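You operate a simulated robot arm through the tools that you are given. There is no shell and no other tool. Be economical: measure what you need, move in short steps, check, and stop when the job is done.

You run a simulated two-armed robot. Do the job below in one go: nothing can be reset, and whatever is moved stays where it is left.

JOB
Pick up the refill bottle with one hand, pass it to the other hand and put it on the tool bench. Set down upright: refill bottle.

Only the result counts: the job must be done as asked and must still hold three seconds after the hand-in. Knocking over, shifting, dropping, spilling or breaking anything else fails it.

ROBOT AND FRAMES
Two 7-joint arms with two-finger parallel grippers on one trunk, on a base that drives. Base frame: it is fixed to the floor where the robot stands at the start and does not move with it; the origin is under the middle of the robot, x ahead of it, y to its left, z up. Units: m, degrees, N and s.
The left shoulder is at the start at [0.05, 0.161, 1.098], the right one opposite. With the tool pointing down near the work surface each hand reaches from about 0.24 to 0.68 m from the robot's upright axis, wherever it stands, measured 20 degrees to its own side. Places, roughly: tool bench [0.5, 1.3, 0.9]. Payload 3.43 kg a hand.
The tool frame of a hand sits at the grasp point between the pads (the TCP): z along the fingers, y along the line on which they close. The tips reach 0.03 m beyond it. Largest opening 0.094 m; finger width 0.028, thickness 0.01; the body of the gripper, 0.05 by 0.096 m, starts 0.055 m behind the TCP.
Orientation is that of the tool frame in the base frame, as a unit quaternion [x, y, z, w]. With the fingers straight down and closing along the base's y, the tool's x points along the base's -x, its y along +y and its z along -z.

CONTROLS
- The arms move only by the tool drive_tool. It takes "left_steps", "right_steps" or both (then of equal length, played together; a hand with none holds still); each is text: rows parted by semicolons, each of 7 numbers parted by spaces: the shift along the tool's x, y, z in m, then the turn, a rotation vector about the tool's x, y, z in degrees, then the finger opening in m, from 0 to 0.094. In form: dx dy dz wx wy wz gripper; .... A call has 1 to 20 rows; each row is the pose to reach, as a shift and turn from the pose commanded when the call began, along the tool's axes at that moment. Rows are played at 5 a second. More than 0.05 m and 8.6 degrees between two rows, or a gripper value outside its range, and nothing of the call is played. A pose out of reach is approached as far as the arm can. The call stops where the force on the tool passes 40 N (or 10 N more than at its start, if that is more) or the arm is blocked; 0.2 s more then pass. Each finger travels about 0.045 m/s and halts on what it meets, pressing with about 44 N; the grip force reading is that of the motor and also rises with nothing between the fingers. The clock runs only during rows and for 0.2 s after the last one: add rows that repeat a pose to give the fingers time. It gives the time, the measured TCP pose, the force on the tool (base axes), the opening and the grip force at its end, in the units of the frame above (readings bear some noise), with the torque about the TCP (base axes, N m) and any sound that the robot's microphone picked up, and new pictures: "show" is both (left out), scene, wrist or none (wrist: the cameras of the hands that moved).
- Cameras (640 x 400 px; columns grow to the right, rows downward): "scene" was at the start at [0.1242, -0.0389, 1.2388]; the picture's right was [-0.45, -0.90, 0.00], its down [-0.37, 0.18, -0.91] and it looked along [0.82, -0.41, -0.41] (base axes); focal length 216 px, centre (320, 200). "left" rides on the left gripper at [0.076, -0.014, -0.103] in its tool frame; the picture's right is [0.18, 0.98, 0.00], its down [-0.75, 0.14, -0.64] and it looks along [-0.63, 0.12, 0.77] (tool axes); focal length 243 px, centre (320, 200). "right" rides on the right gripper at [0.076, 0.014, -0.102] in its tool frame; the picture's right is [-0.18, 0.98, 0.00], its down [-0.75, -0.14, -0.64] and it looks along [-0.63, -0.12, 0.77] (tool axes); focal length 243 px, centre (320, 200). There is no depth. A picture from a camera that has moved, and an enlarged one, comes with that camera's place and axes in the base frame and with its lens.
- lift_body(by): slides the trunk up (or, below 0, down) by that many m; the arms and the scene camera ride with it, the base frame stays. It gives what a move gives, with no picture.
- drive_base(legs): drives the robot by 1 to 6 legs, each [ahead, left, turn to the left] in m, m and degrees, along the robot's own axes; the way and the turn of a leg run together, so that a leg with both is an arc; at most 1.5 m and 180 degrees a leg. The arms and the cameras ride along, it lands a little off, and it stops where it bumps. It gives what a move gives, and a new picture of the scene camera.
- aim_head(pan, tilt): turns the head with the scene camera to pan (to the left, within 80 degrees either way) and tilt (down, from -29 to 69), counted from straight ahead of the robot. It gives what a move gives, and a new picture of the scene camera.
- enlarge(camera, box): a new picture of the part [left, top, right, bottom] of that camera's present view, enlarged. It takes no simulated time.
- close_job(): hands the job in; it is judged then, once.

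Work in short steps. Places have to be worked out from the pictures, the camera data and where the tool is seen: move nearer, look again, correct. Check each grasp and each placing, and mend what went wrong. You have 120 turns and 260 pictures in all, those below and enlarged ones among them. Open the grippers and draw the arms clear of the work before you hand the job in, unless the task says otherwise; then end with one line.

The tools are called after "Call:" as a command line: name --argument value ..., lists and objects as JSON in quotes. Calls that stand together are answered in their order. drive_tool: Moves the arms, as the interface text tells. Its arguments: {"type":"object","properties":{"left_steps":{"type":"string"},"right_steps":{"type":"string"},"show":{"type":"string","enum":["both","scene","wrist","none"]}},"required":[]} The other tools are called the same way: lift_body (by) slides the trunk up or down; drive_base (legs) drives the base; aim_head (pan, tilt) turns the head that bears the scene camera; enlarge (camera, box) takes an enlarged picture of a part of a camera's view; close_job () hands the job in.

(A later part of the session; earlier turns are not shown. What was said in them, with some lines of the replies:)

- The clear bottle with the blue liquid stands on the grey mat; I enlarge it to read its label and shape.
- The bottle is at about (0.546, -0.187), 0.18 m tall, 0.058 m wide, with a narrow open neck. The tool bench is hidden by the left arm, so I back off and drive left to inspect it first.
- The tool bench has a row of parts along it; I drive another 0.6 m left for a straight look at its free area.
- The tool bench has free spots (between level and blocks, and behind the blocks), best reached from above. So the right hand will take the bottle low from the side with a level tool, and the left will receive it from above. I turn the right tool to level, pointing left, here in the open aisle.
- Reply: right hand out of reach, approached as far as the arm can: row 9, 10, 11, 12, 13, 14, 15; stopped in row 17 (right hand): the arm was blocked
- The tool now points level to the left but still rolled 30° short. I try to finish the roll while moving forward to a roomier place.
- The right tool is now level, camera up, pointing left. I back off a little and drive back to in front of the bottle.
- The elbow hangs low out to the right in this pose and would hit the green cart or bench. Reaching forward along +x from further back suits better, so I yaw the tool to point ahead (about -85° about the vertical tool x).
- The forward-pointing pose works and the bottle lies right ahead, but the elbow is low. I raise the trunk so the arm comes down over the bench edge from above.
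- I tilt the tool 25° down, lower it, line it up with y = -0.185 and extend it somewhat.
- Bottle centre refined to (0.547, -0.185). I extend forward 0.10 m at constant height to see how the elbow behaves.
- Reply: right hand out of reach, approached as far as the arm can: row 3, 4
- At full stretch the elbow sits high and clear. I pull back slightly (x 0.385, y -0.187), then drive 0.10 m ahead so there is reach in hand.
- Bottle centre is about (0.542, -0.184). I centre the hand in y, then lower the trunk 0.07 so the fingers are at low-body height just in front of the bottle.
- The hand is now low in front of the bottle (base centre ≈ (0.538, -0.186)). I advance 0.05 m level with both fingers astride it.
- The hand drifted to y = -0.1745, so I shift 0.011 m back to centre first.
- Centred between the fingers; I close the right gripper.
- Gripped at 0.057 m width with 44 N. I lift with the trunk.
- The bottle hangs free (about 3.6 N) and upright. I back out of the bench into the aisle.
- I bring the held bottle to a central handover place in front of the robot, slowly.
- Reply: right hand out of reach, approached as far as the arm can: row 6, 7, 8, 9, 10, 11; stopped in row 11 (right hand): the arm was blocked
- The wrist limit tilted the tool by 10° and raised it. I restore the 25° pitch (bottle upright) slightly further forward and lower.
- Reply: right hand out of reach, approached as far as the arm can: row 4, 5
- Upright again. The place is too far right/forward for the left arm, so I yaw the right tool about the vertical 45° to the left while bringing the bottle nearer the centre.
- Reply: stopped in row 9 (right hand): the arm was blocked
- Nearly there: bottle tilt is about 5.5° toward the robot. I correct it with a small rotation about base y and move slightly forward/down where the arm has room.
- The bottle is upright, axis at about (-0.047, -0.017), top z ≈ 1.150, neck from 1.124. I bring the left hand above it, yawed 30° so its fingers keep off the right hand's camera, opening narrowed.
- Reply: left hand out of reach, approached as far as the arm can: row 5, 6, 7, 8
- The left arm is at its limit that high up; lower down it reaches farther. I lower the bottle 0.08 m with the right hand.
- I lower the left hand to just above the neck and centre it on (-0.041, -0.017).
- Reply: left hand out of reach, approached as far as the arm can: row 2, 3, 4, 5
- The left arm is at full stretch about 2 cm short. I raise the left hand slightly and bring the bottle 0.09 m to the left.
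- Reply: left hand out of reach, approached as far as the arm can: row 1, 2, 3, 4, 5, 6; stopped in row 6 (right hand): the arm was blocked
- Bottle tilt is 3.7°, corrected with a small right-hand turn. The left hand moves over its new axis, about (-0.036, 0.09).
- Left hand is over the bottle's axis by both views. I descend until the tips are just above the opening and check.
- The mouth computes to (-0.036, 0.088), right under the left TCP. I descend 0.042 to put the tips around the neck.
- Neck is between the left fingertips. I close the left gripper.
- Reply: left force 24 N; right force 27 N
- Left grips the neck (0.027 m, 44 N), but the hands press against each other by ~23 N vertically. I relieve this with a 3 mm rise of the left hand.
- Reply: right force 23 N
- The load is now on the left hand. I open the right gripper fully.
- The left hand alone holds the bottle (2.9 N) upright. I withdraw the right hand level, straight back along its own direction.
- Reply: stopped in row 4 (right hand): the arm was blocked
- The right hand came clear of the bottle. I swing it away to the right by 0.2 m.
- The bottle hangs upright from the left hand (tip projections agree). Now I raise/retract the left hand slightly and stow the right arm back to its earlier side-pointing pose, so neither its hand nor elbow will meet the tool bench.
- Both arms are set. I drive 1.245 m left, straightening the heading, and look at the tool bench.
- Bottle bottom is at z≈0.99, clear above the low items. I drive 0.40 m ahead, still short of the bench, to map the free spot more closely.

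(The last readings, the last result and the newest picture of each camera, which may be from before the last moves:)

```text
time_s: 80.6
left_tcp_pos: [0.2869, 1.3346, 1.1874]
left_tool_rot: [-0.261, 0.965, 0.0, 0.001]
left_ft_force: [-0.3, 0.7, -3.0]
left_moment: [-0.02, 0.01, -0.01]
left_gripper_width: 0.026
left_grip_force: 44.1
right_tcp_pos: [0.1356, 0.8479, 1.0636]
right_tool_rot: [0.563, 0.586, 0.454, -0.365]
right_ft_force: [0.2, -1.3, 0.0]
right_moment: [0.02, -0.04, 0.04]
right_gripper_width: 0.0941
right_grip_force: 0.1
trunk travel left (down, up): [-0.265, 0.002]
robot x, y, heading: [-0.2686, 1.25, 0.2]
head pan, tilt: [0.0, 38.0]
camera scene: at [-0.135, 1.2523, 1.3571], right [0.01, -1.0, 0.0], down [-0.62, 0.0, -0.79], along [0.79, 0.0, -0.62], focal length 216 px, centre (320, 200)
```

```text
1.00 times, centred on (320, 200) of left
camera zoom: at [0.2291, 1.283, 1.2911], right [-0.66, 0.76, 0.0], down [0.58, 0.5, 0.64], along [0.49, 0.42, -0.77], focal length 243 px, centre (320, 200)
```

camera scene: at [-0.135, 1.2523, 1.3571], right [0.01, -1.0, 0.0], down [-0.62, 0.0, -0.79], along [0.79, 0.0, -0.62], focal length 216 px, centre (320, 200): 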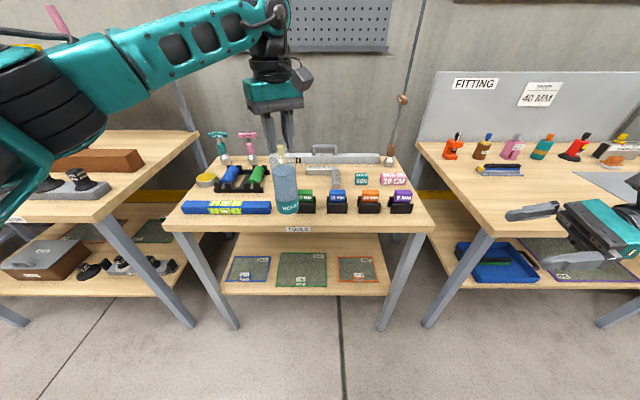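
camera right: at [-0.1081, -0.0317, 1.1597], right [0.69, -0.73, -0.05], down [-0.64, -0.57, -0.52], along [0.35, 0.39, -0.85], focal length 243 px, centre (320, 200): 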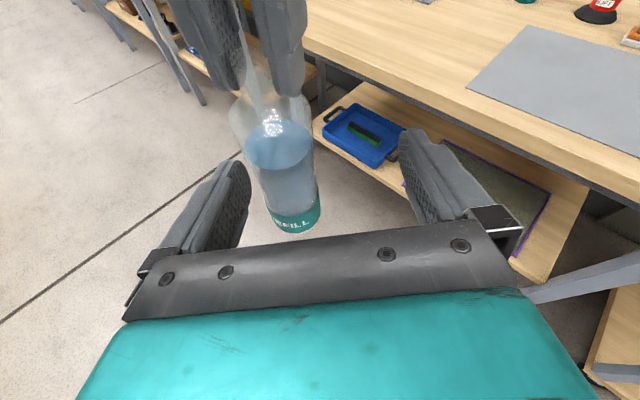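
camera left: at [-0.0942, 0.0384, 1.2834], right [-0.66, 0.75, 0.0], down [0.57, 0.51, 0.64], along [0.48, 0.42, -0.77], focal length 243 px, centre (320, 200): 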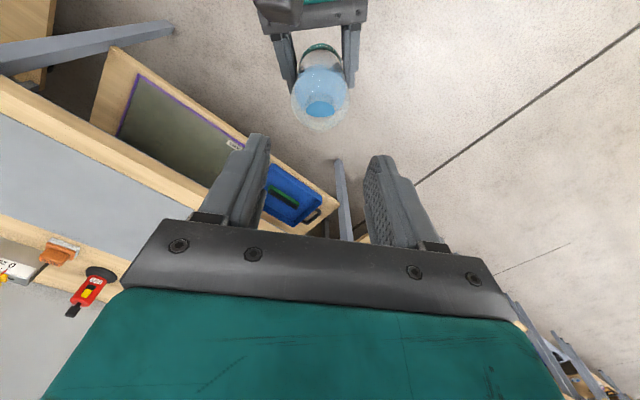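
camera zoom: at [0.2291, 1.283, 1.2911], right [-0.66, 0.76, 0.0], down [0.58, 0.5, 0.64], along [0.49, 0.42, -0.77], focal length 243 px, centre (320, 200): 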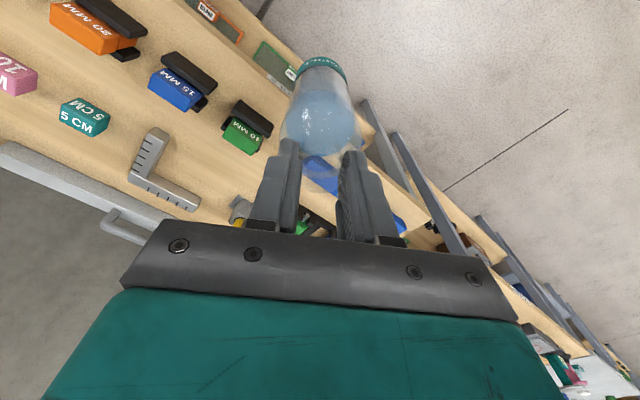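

Mapping (bench top ≈0.855): a free spot behind the blocks at about (0.59, 1.295) has ≥4.5 cm to the 10 MM block, L-square and yellow tool. The bottle bottom at 0.99 passes over the blocks (top ≈0.92). I drive 0.25 m ahead and 0.04 right.

Call:
drive_base --legs '[[0.25, -0.04, -0.2]]'

Call:
enlarge --camera "left" --box '[0, 0, 640, 400]'

```text
time_s: 82.4
left_tcp_pos: [0.5392, 1.2936, 1.1888]
left_tool_rot: [-0.261, 0.965, 0.001, 0.001]
left_ft_force: [0.3, 0.5, -2.4]
left_moment: [-0.01, -0.02, 0.0]
left_gripper_width: 0.0259
left_grip_force: 44.1
right_tcp_pos: [0.385, 0.8078, 1.0624]
right_tool_rot: [0.564, 0.585, 0.454, -0.365]
right_ft_force: [0.6, 0.4, 1.2]
right_moment: [0.01, -0.01, 0.03]
right_gripper_width: 0.0943
right_grip_force: 0.0
trunk travel left (down, up): [-0.265, 0.002]
robot x, y, heading: [-0.0147, 1.2079, -0.0]
head pan, tilt: [0.0, 38.0]
camera scene: at [0.1154, 1.2125, 1.357], right [0.0, -1.0, 0.0], down [-0.62, 0.0, -0.79], along [0.79, 0.0, -0.62], focal length 216 px, centre (320, 200)
```

scene: 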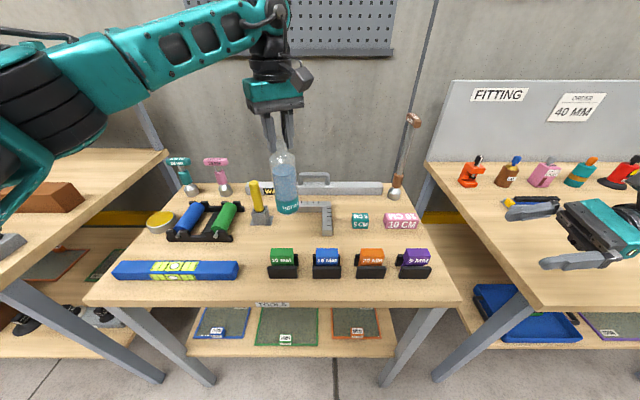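

```text
1.00 times, centred on (320, 200) of left
camera zoom: at [0.4796, 1.2425, 1.2909], right [-0.65, 0.76, 0.0], down [0.58, 0.5, 0.64], along [0.49, 0.42, -0.77], focal length 243 px, centre (320, 200)
```

zoom: 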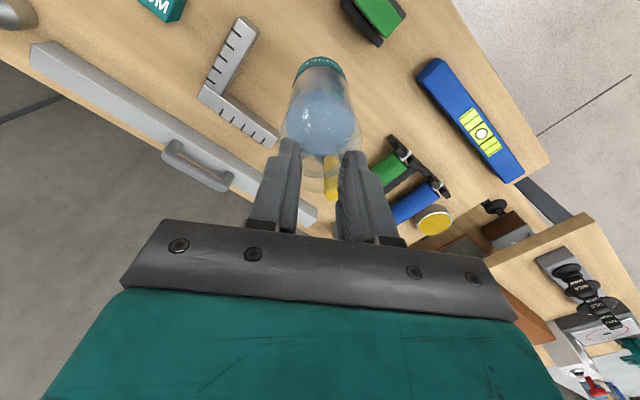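

The map from nearer agrees; target (0.58, 1.293) has ≥5 cm all around. I move 0.041 m forward and down 0.10 m, then check.

Call:
drive_tool --left_steps "-0.012 -0.007 0 0 0 0 0.012; -0.024 -0.014 0 0 0 0 0.012; -0.0354 -0.0207 0.005 0 0 0 0.012; -0.0354 -0.0207 0.03 0 0 0 0.012; -0.0354 -0.0207 0.055 0 0 0 0.012; -0.0354 -0.0207 0.08 0 0 0 0.012; -0.0354 -0.0207 0.1 0 0 0 0.012; -0.0354 -0.0207 0.1 0 0 0 0.012" --show "both"

Call:
enlarge --camera "scene" --box '[220, 130, 380, 290]'

```text
time_s: 84.2
left_tcp_pos: [0.5796, 1.2951, 1.0894]
left_tool_rot: [-0.261, 0.965, 0.0, 0.001]
left_ft_force: [-0.5, 0.0, -3.8]
left_moment: [-0.01, -0.02, 0.0]
left_gripper_width: 0.0258
left_grip_force: 43.6
right_tcp_pos: [0.384, 0.8065, 1.062]
right_tool_rot: [0.563, 0.586, 0.454, -0.365]
right_ft_force: [0.6, -0.2, 0.4]
right_moment: [-0.05, 0.0, -0.01]
right_gripper_width: 0.0938
right_grip_force: 0.0
trunk travel left (down, up): [-0.265, 0.002]
robot x, y, heading: [-0.018, 1.2119, 0.2]
head pan, tilt: [0.0, 38.0]
camera scene: at [0.1146, 1.2127, 1.3571], right [0.0, -1.0, 0.0], down [-0.62, 0.0, -0.79], along [0.79, 0.0, -0.62], focal length 216 px, centre (320, 200)
camera left: at [0.52, 1.2432, 1.1922], right [-0.65, 0.76, 0.0], down [0.58, 0.5, 0.64], along [0.49, 0.42, -0.77], focal length 243 px, centre (320, 200)
```

scene: 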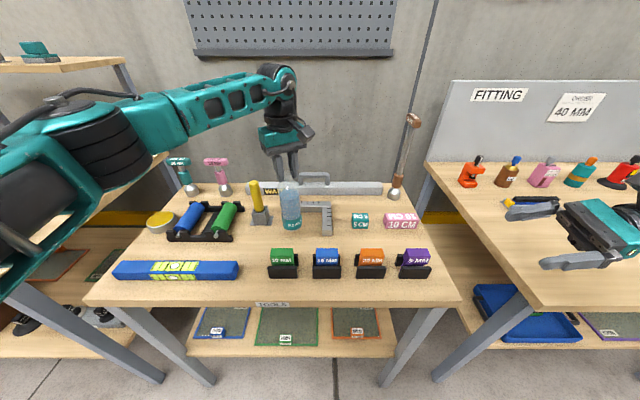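
left: 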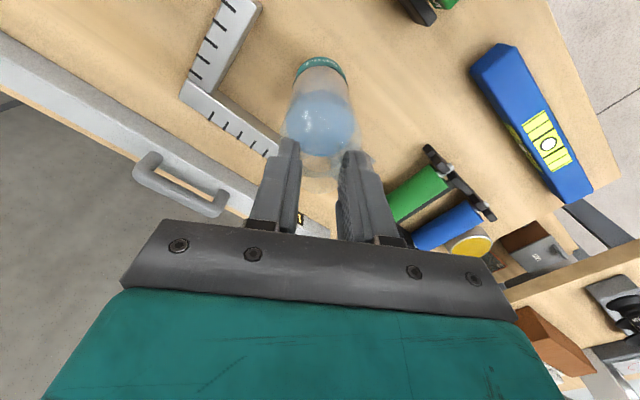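

```text
2.50 times, centred on (300, 210) of scene
camera zoom: at [0.1146, 1.2127, 1.3571], right [0.0, -1.0, 0.0], down [-0.62, 0.0, -0.79], along [0.79, 0.0, -0.62], focal length 539 px, centre (370, 175)
```

zoom: 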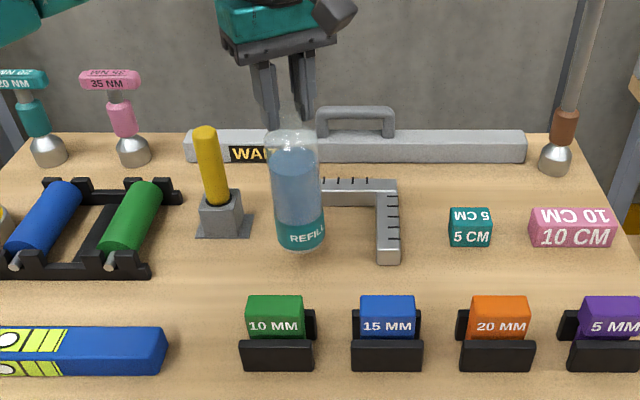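

Clear space around the bottle. I lower 0.028 m more, slowly, watching the force.

Call:
drive_tool --left_steps "0 0 0.008 0 0 0 0.012; 0 0 0.015 0 0 0 0.012; 0 0 0.022 0 0 0 0.012; 0 0 0.028 0 0 0 0.012; 0 0 0.028 0 0 0 0.012" --show "none"

Call:
enlarge --camera "scene" --box '[220, 130, 380, 290]'

```text
time_s: 85.4
left_tcp_pos: [0.5785, 1.2941, 1.0613]
left_tool_rot: [-0.261, 0.965, 0.001, 0.001]
left_ft_force: [-0.2, -0.9, -3.2]
left_moment: [0.02, -0.02, -0.02]
left_gripper_width: 0.0261
left_grip_force: 43.9
right_tcp_pos: [0.3846, 0.8072, 1.0625]
right_tool_rot: [0.564, 0.585, 0.455, -0.365]
right_ft_force: [-0.6, 0.4, 0.1]
right_moment: [0.02, 0.01, 0.0]
right_gripper_width: 0.0941
right_grip_force: 0.0
trunk travel left (down, up): [-0.265, 0.002]
robot x, y, heading: [-0.0158, 1.2094, 0.0]
head pan, tilt: [0.0, 38.0]
```

```text
2.50 times, centred on (300, 210) of scene
camera zoom: at [0.1147, 1.2127, 1.3571], right [0.0, -1.0, 0.0], down [-0.62, 0.0, -0.79], along [0.79, 0.0, -0.62], focal length 539 px, centre (370, 175)
```

zoom: 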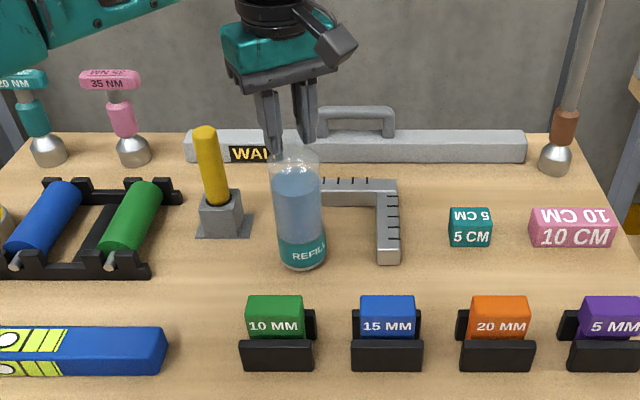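

No contact yet. Another 0.010 m.

Call:
drive_tool --left_steps "0 0 0.003 0 0 0 0.012; 0 0 0.006 0 0 0 0.012; 0 0 0.009 0 0 0 0.012; 0 0 0.009 0 0 0 0.012" --show "none"

```text
time_s: 86.4
left_tcp_pos: [0.5786, 1.2955, 1.0532]
left_tool_rot: [-0.261, 0.965, 0.0, 0.002]
left_ft_force: [-0.8, 1.0, 5.8]
left_moment: [0.44, 0.25, 0.05]
left_gripper_width: 0.0263
left_grip_force: 43.7
right_tcp_pos: [0.3827, 0.8079, 1.0631]
right_tool_rot: [0.563, 0.586, 0.455, -0.365]
right_ft_force: [-1.0, 0.4, -0.6]
right_moment: [-0.01, 0.04, -0.02]
right_gripper_width: 0.0941
right_grip_force: 0.0
trunk travel left (down, up): [-0.265, 0.002]
robot x, y, heading: [-0.0132, 1.2084, 0.0]
head pan, tilt: [0.0, 38.0]
```

Contact (+9 N). I press 2 mm further so the base seats flat, then look.

Call:
drive_tool --left_steps "0 0 0.001 0 0 0 0.012; 0 0 0.002 0 0 0 0.012; 0 0 0.002 0 0 0 0.012" --show "none"

Call:
enlarge --camera "scene" --box '[240, 150, 340, 250]'

```text
time_s: 87.2
left_tcp_pos: [0.5781, 1.2943, 1.0548]
left_tool_rot: [-0.26, 0.966, -0.002, 0.004]
left_ft_force: [2.0, 2.4, 26.2]
left_moment: [0.4, 0.45, -0.05]
left_gripper_width: 0.0261
left_grip_force: 44.2
right_tcp_pos: [0.3818, 0.8071, 1.065]
right_tool_rot: [0.563, 0.586, 0.455, -0.365]
right_ft_force: [0.6, -0.5, 0.0]
right_moment: [-0.01, -0.01, 0.0]
right_gripper_width: 0.0939
right_grip_force: 0.1
trunk travel left (down, up): [-0.265, 0.002]
robot x, y, heading: [-0.0125, 1.2095, 0.2]
head pan, tilt: [0.0, 38.0]
```

```text
4.00 times, centred on (290, 200) of scene
camera zoom: at [0.112, 1.2125, 1.3577], right [0.0, -1.0, 0.0], down [-0.61, 0.0, -0.79], along [0.79, 0.0, -0.61], focal length 862 px, centre (440, 200)
```

zoom: 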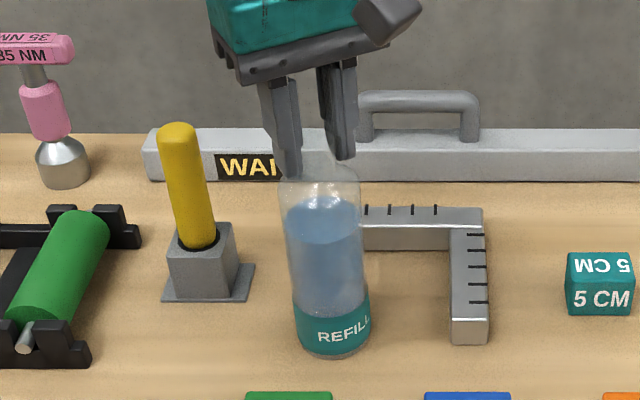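

Seated with 26 N; I ease up 2 mm to unload before releasing.

Call:
drive_tool --left_steps "0 0 -0.001 0 0 0 0.012; 0 0 -0.002 0 0 0 0.012; 0 0 -0.002 0 0 0 0.012" --show "none"

```text
time_s: 88.0
left_tcp_pos: [0.5793, 1.2939, 1.0539]
left_tool_rot: [-0.26, 0.966, 0.0, 0.003]
left_ft_force: [3.8, 1.6, 17.5]
left_moment: [0.41, -0.41, -0.04]
left_gripper_width: 0.0262
left_grip_force: 44.2
right_tcp_pos: [0.3829, 0.8071, 1.0632]
right_tool_rot: [0.563, 0.586, 0.455, -0.365]
right_ft_force: [0.0, 0.3, -0.2]
right_moment: [-0.04, -0.01, 0.02]
right_gripper_width: 0.0941
right_grip_force: 0.0
trunk travel left (down, up): [-0.265, 0.002]
robot x, y, heading: [-0.012, 1.2075, 0.0]
head pan, tilt: [0.0, 38.0]
```

Call:
drive_tool --left_steps "0 0 -0.001 0 0 0 0.012; 0 0 -0.002 0 0 0 0.012; 0 0 -0.002 0 0 0 0.012" --show "none"

```text
time_s: 88.8
left_tcp_pos: [0.5795, 1.2939, 1.0544]
left_tool_rot: [-0.261, 0.965, 0.001, 0.001]
left_ft_force: [3.6, 0.4, 7.6]
left_moment: [0.24, -0.84, 0.0]
left_gripper_width: 0.026
left_grip_force: 43.7
right_tcp_pos: [0.3833, 0.8068, 1.0628]
right_tool_rot: [0.563, 0.586, 0.454, -0.365]
right_ft_force: [0.0, 0.3, 0.9]
right_moment: [-0.03, 0.04, 0.01]
right_gripper_width: 0.0941
right_grip_force: 0.0
trunk travel left (down, up): [-0.265, 0.002]
robot x, y, heading: [-0.0156, 1.2084, 0.0]
head pan, tilt: [0.0, 38.0]
```

Down to 7.6 N. I open the left fingers gradually to 0.07.

Call:
drive_tool --left_steps "0 0 0 0 0 0 0.026; 0 0 0 0 0 0 0.03; 0 0 0 0 0 0 0.036; 0 0 0 0 0 0 0.044; 0 0 0 0 0 0 0.056; 0 0 0 0 0 0 0.07; 0 0 0 0 0 0 0.07" --show "none"

Call:
enlarge --camera "scene" --box '[240, 150, 340, 250]'

Call:
enlarge --camera "left" --box '[200, 0, 460, 250]'

```text
time_s: 90.4
left_tcp_pos: [0.5788, 1.2949, 1.054]
left_tool_rot: [-0.261, 0.965, 0.0, 0.001]
left_ft_force: [-0.3, 0.3, -0.9]
left_moment: [0.01, 0.02, -0.01]
left_gripper_width: 0.0704
left_grip_force: 0.0
right_tcp_pos: [0.3825, 0.8075, 1.0626]
right_tool_rot: [0.563, 0.585, 0.455, -0.365]
right_ft_force: [-0.2, -0.1, 0.2]
right_moment: [0.03, 0.03, 0.0]
right_gripper_width: 0.0939
right_grip_force: 0.1
trunk travel left (down, up): [-0.265, 0.002]
robot x, y, heading: [-0.0129, 1.2131, 0.2]
head pan, tilt: [0.0, 38.0]
```

```text
4.00 times, centred on (290, 200) of scene
camera zoom: at [0.1144, 1.2126, 1.3571], right [0.0, -1.0, 0.0], down [-0.62, 0.0, -0.79], along [0.79, 0.0, -0.62], focal length 862 px, centre (440, 200)
```

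zoom: 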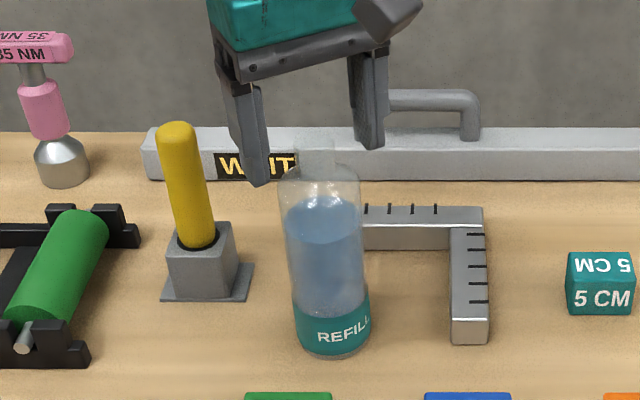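

```text
1.60 times, centred on (330, 125) of left
camera zoom: at [0.52, 1.2426, 1.1565], right [-0.65, 0.76, 0.0], down [0.58, 0.5, 0.64], along [0.49, 0.42, -0.77], focal length 388 px, centre (304, 320)
```

zoom: 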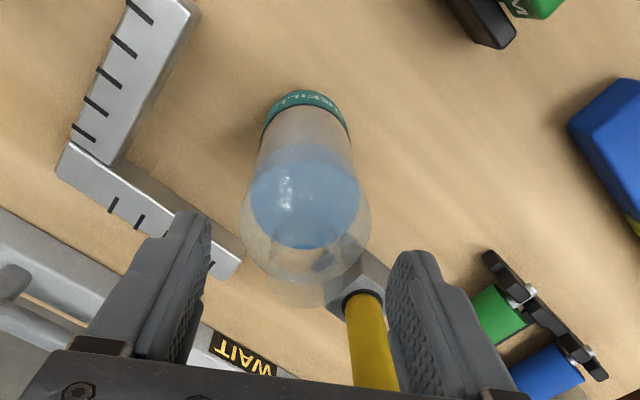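

The bottle stands free and upright. I raise the left hand straight up 0.13 m.

Call:
drive_tool --left_steps "0 0 -0.02 0 0 0 0.07; 0 0 -0.045 0 0 0 0.07; 0 0 -0.07 0 0 0 0.07; 0 0 -0.1 0 0 0 0.07; 0 0 -0.13 0 0 0 0.07; 0.02 0.012 -0.13 0 0 0 0.094; 0.02 0.012 -0.13 0 0 0 0.094" --show "scene"

```text
time_s: 92.0
left_tcp_pos: [0.5542, 1.2945, 1.1845]
left_tool_rot: [-0.261, 0.965, 0.0, 0.001]
left_ft_force: [1.2, 0.8, 0.0]
left_moment: [-0.02, -0.04, 0.0]
left_gripper_width: 0.094
left_grip_force: 0.1
right_tcp_pos: [0.3844, 0.8063, 1.0618]
right_tool_rot: [0.563, 0.586, 0.454, -0.366]
right_ft_force: [0.2, -0.1, -0.4]
right_moment: [0.01, -0.01, 0.02]
right_gripper_width: 0.0939
right_grip_force: 0.0
trunk travel left (down, up): [-0.265, 0.002]
robot x, y, heading: [-0.013, 1.2113, 0.3]
head pan, tilt: [0.0, 38.0]
camera scene: at [0.1145, 1.2122, 1.3571], right [0.0, -1.0, 0.0], down [-0.62, 0.0, -0.79], along [0.79, 0.0, -0.62], focal length 216 px, centre (320, 200)
```

scene: 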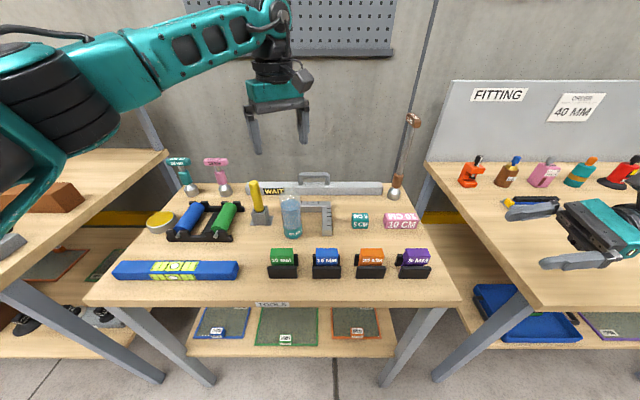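

The bottle stands upright and nothing else has moved. I back the base straight off to take both arms clear.

Call:
drive_base --legs '[[-0.4, 0, 0]]'

Call:
enlarge --camera "scene" --box '[180, 80, 460, 240]'

```text
time_s: 94.5
left_tcp_pos: [0.1558, 1.29, 1.1845]
left_tool_rot: [-0.257, 0.966, 0.0, 0.002]
left_ft_force: [0.7, 0.4, 0.6]
left_moment: [0.0, -0.03, 0.0]
left_gripper_width: 0.0941
left_grip_force: 0.1
right_tcp_pos: [-0.0184, 0.8055, 1.063]
right_tool_rot: [0.564, 0.585, 0.454, -0.364]
right_ft_force: [0.5, 1.0, 0.1]
right_moment: [-0.02, 0.0, -0.02]
right_gripper_width: 0.0938
right_grip_force: 0.1
trunk travel left (down, up): [-0.265, 0.002]
robot x, y, heading: [-0.4108, 1.2099, -0.1]
head pan, tilt: [0.0, 38.0]
camera scene: at [-0.2855, 1.2119, 1.3572], right [0.0, -1.0, 0.0], down [-0.62, 0.0, -0.79], along [0.79, 0.0, -0.62], focal length 216 px, centre (320, 200)
```

scene: 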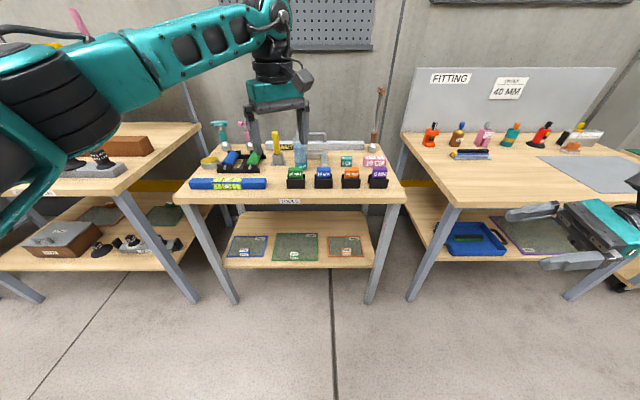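

```text
2.29 times, centred on (320, 160) of scene
camera zoom: at [-0.2855, 1.2119, 1.3572], right [0.0, -1.0, 0.0], down [-0.62, 0.0, -0.79], along [0.79, 0.0, -0.62], focal length 493 px, centre (320, 291)
```

zoom: 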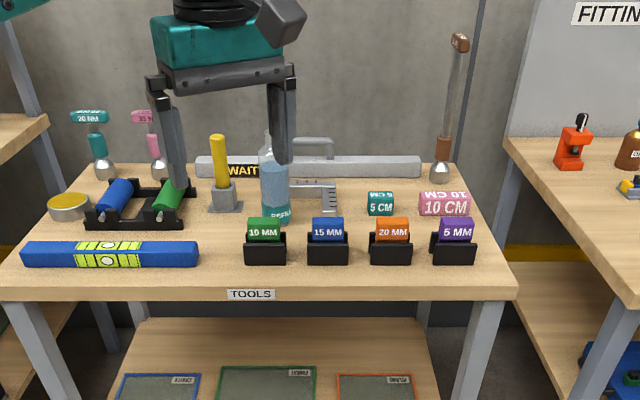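

The refill bottle is upright on the tool bench, everything else looks undisturbed, and both grippers are open and clear. I hand the job in.

Call:
close_job

```text
The job is handed in.
```

The right hand picked up the refill bottle and passed it to the left, which set it upright on the tool bench; the last picture before hand-in showed it standing and nothing else moved.
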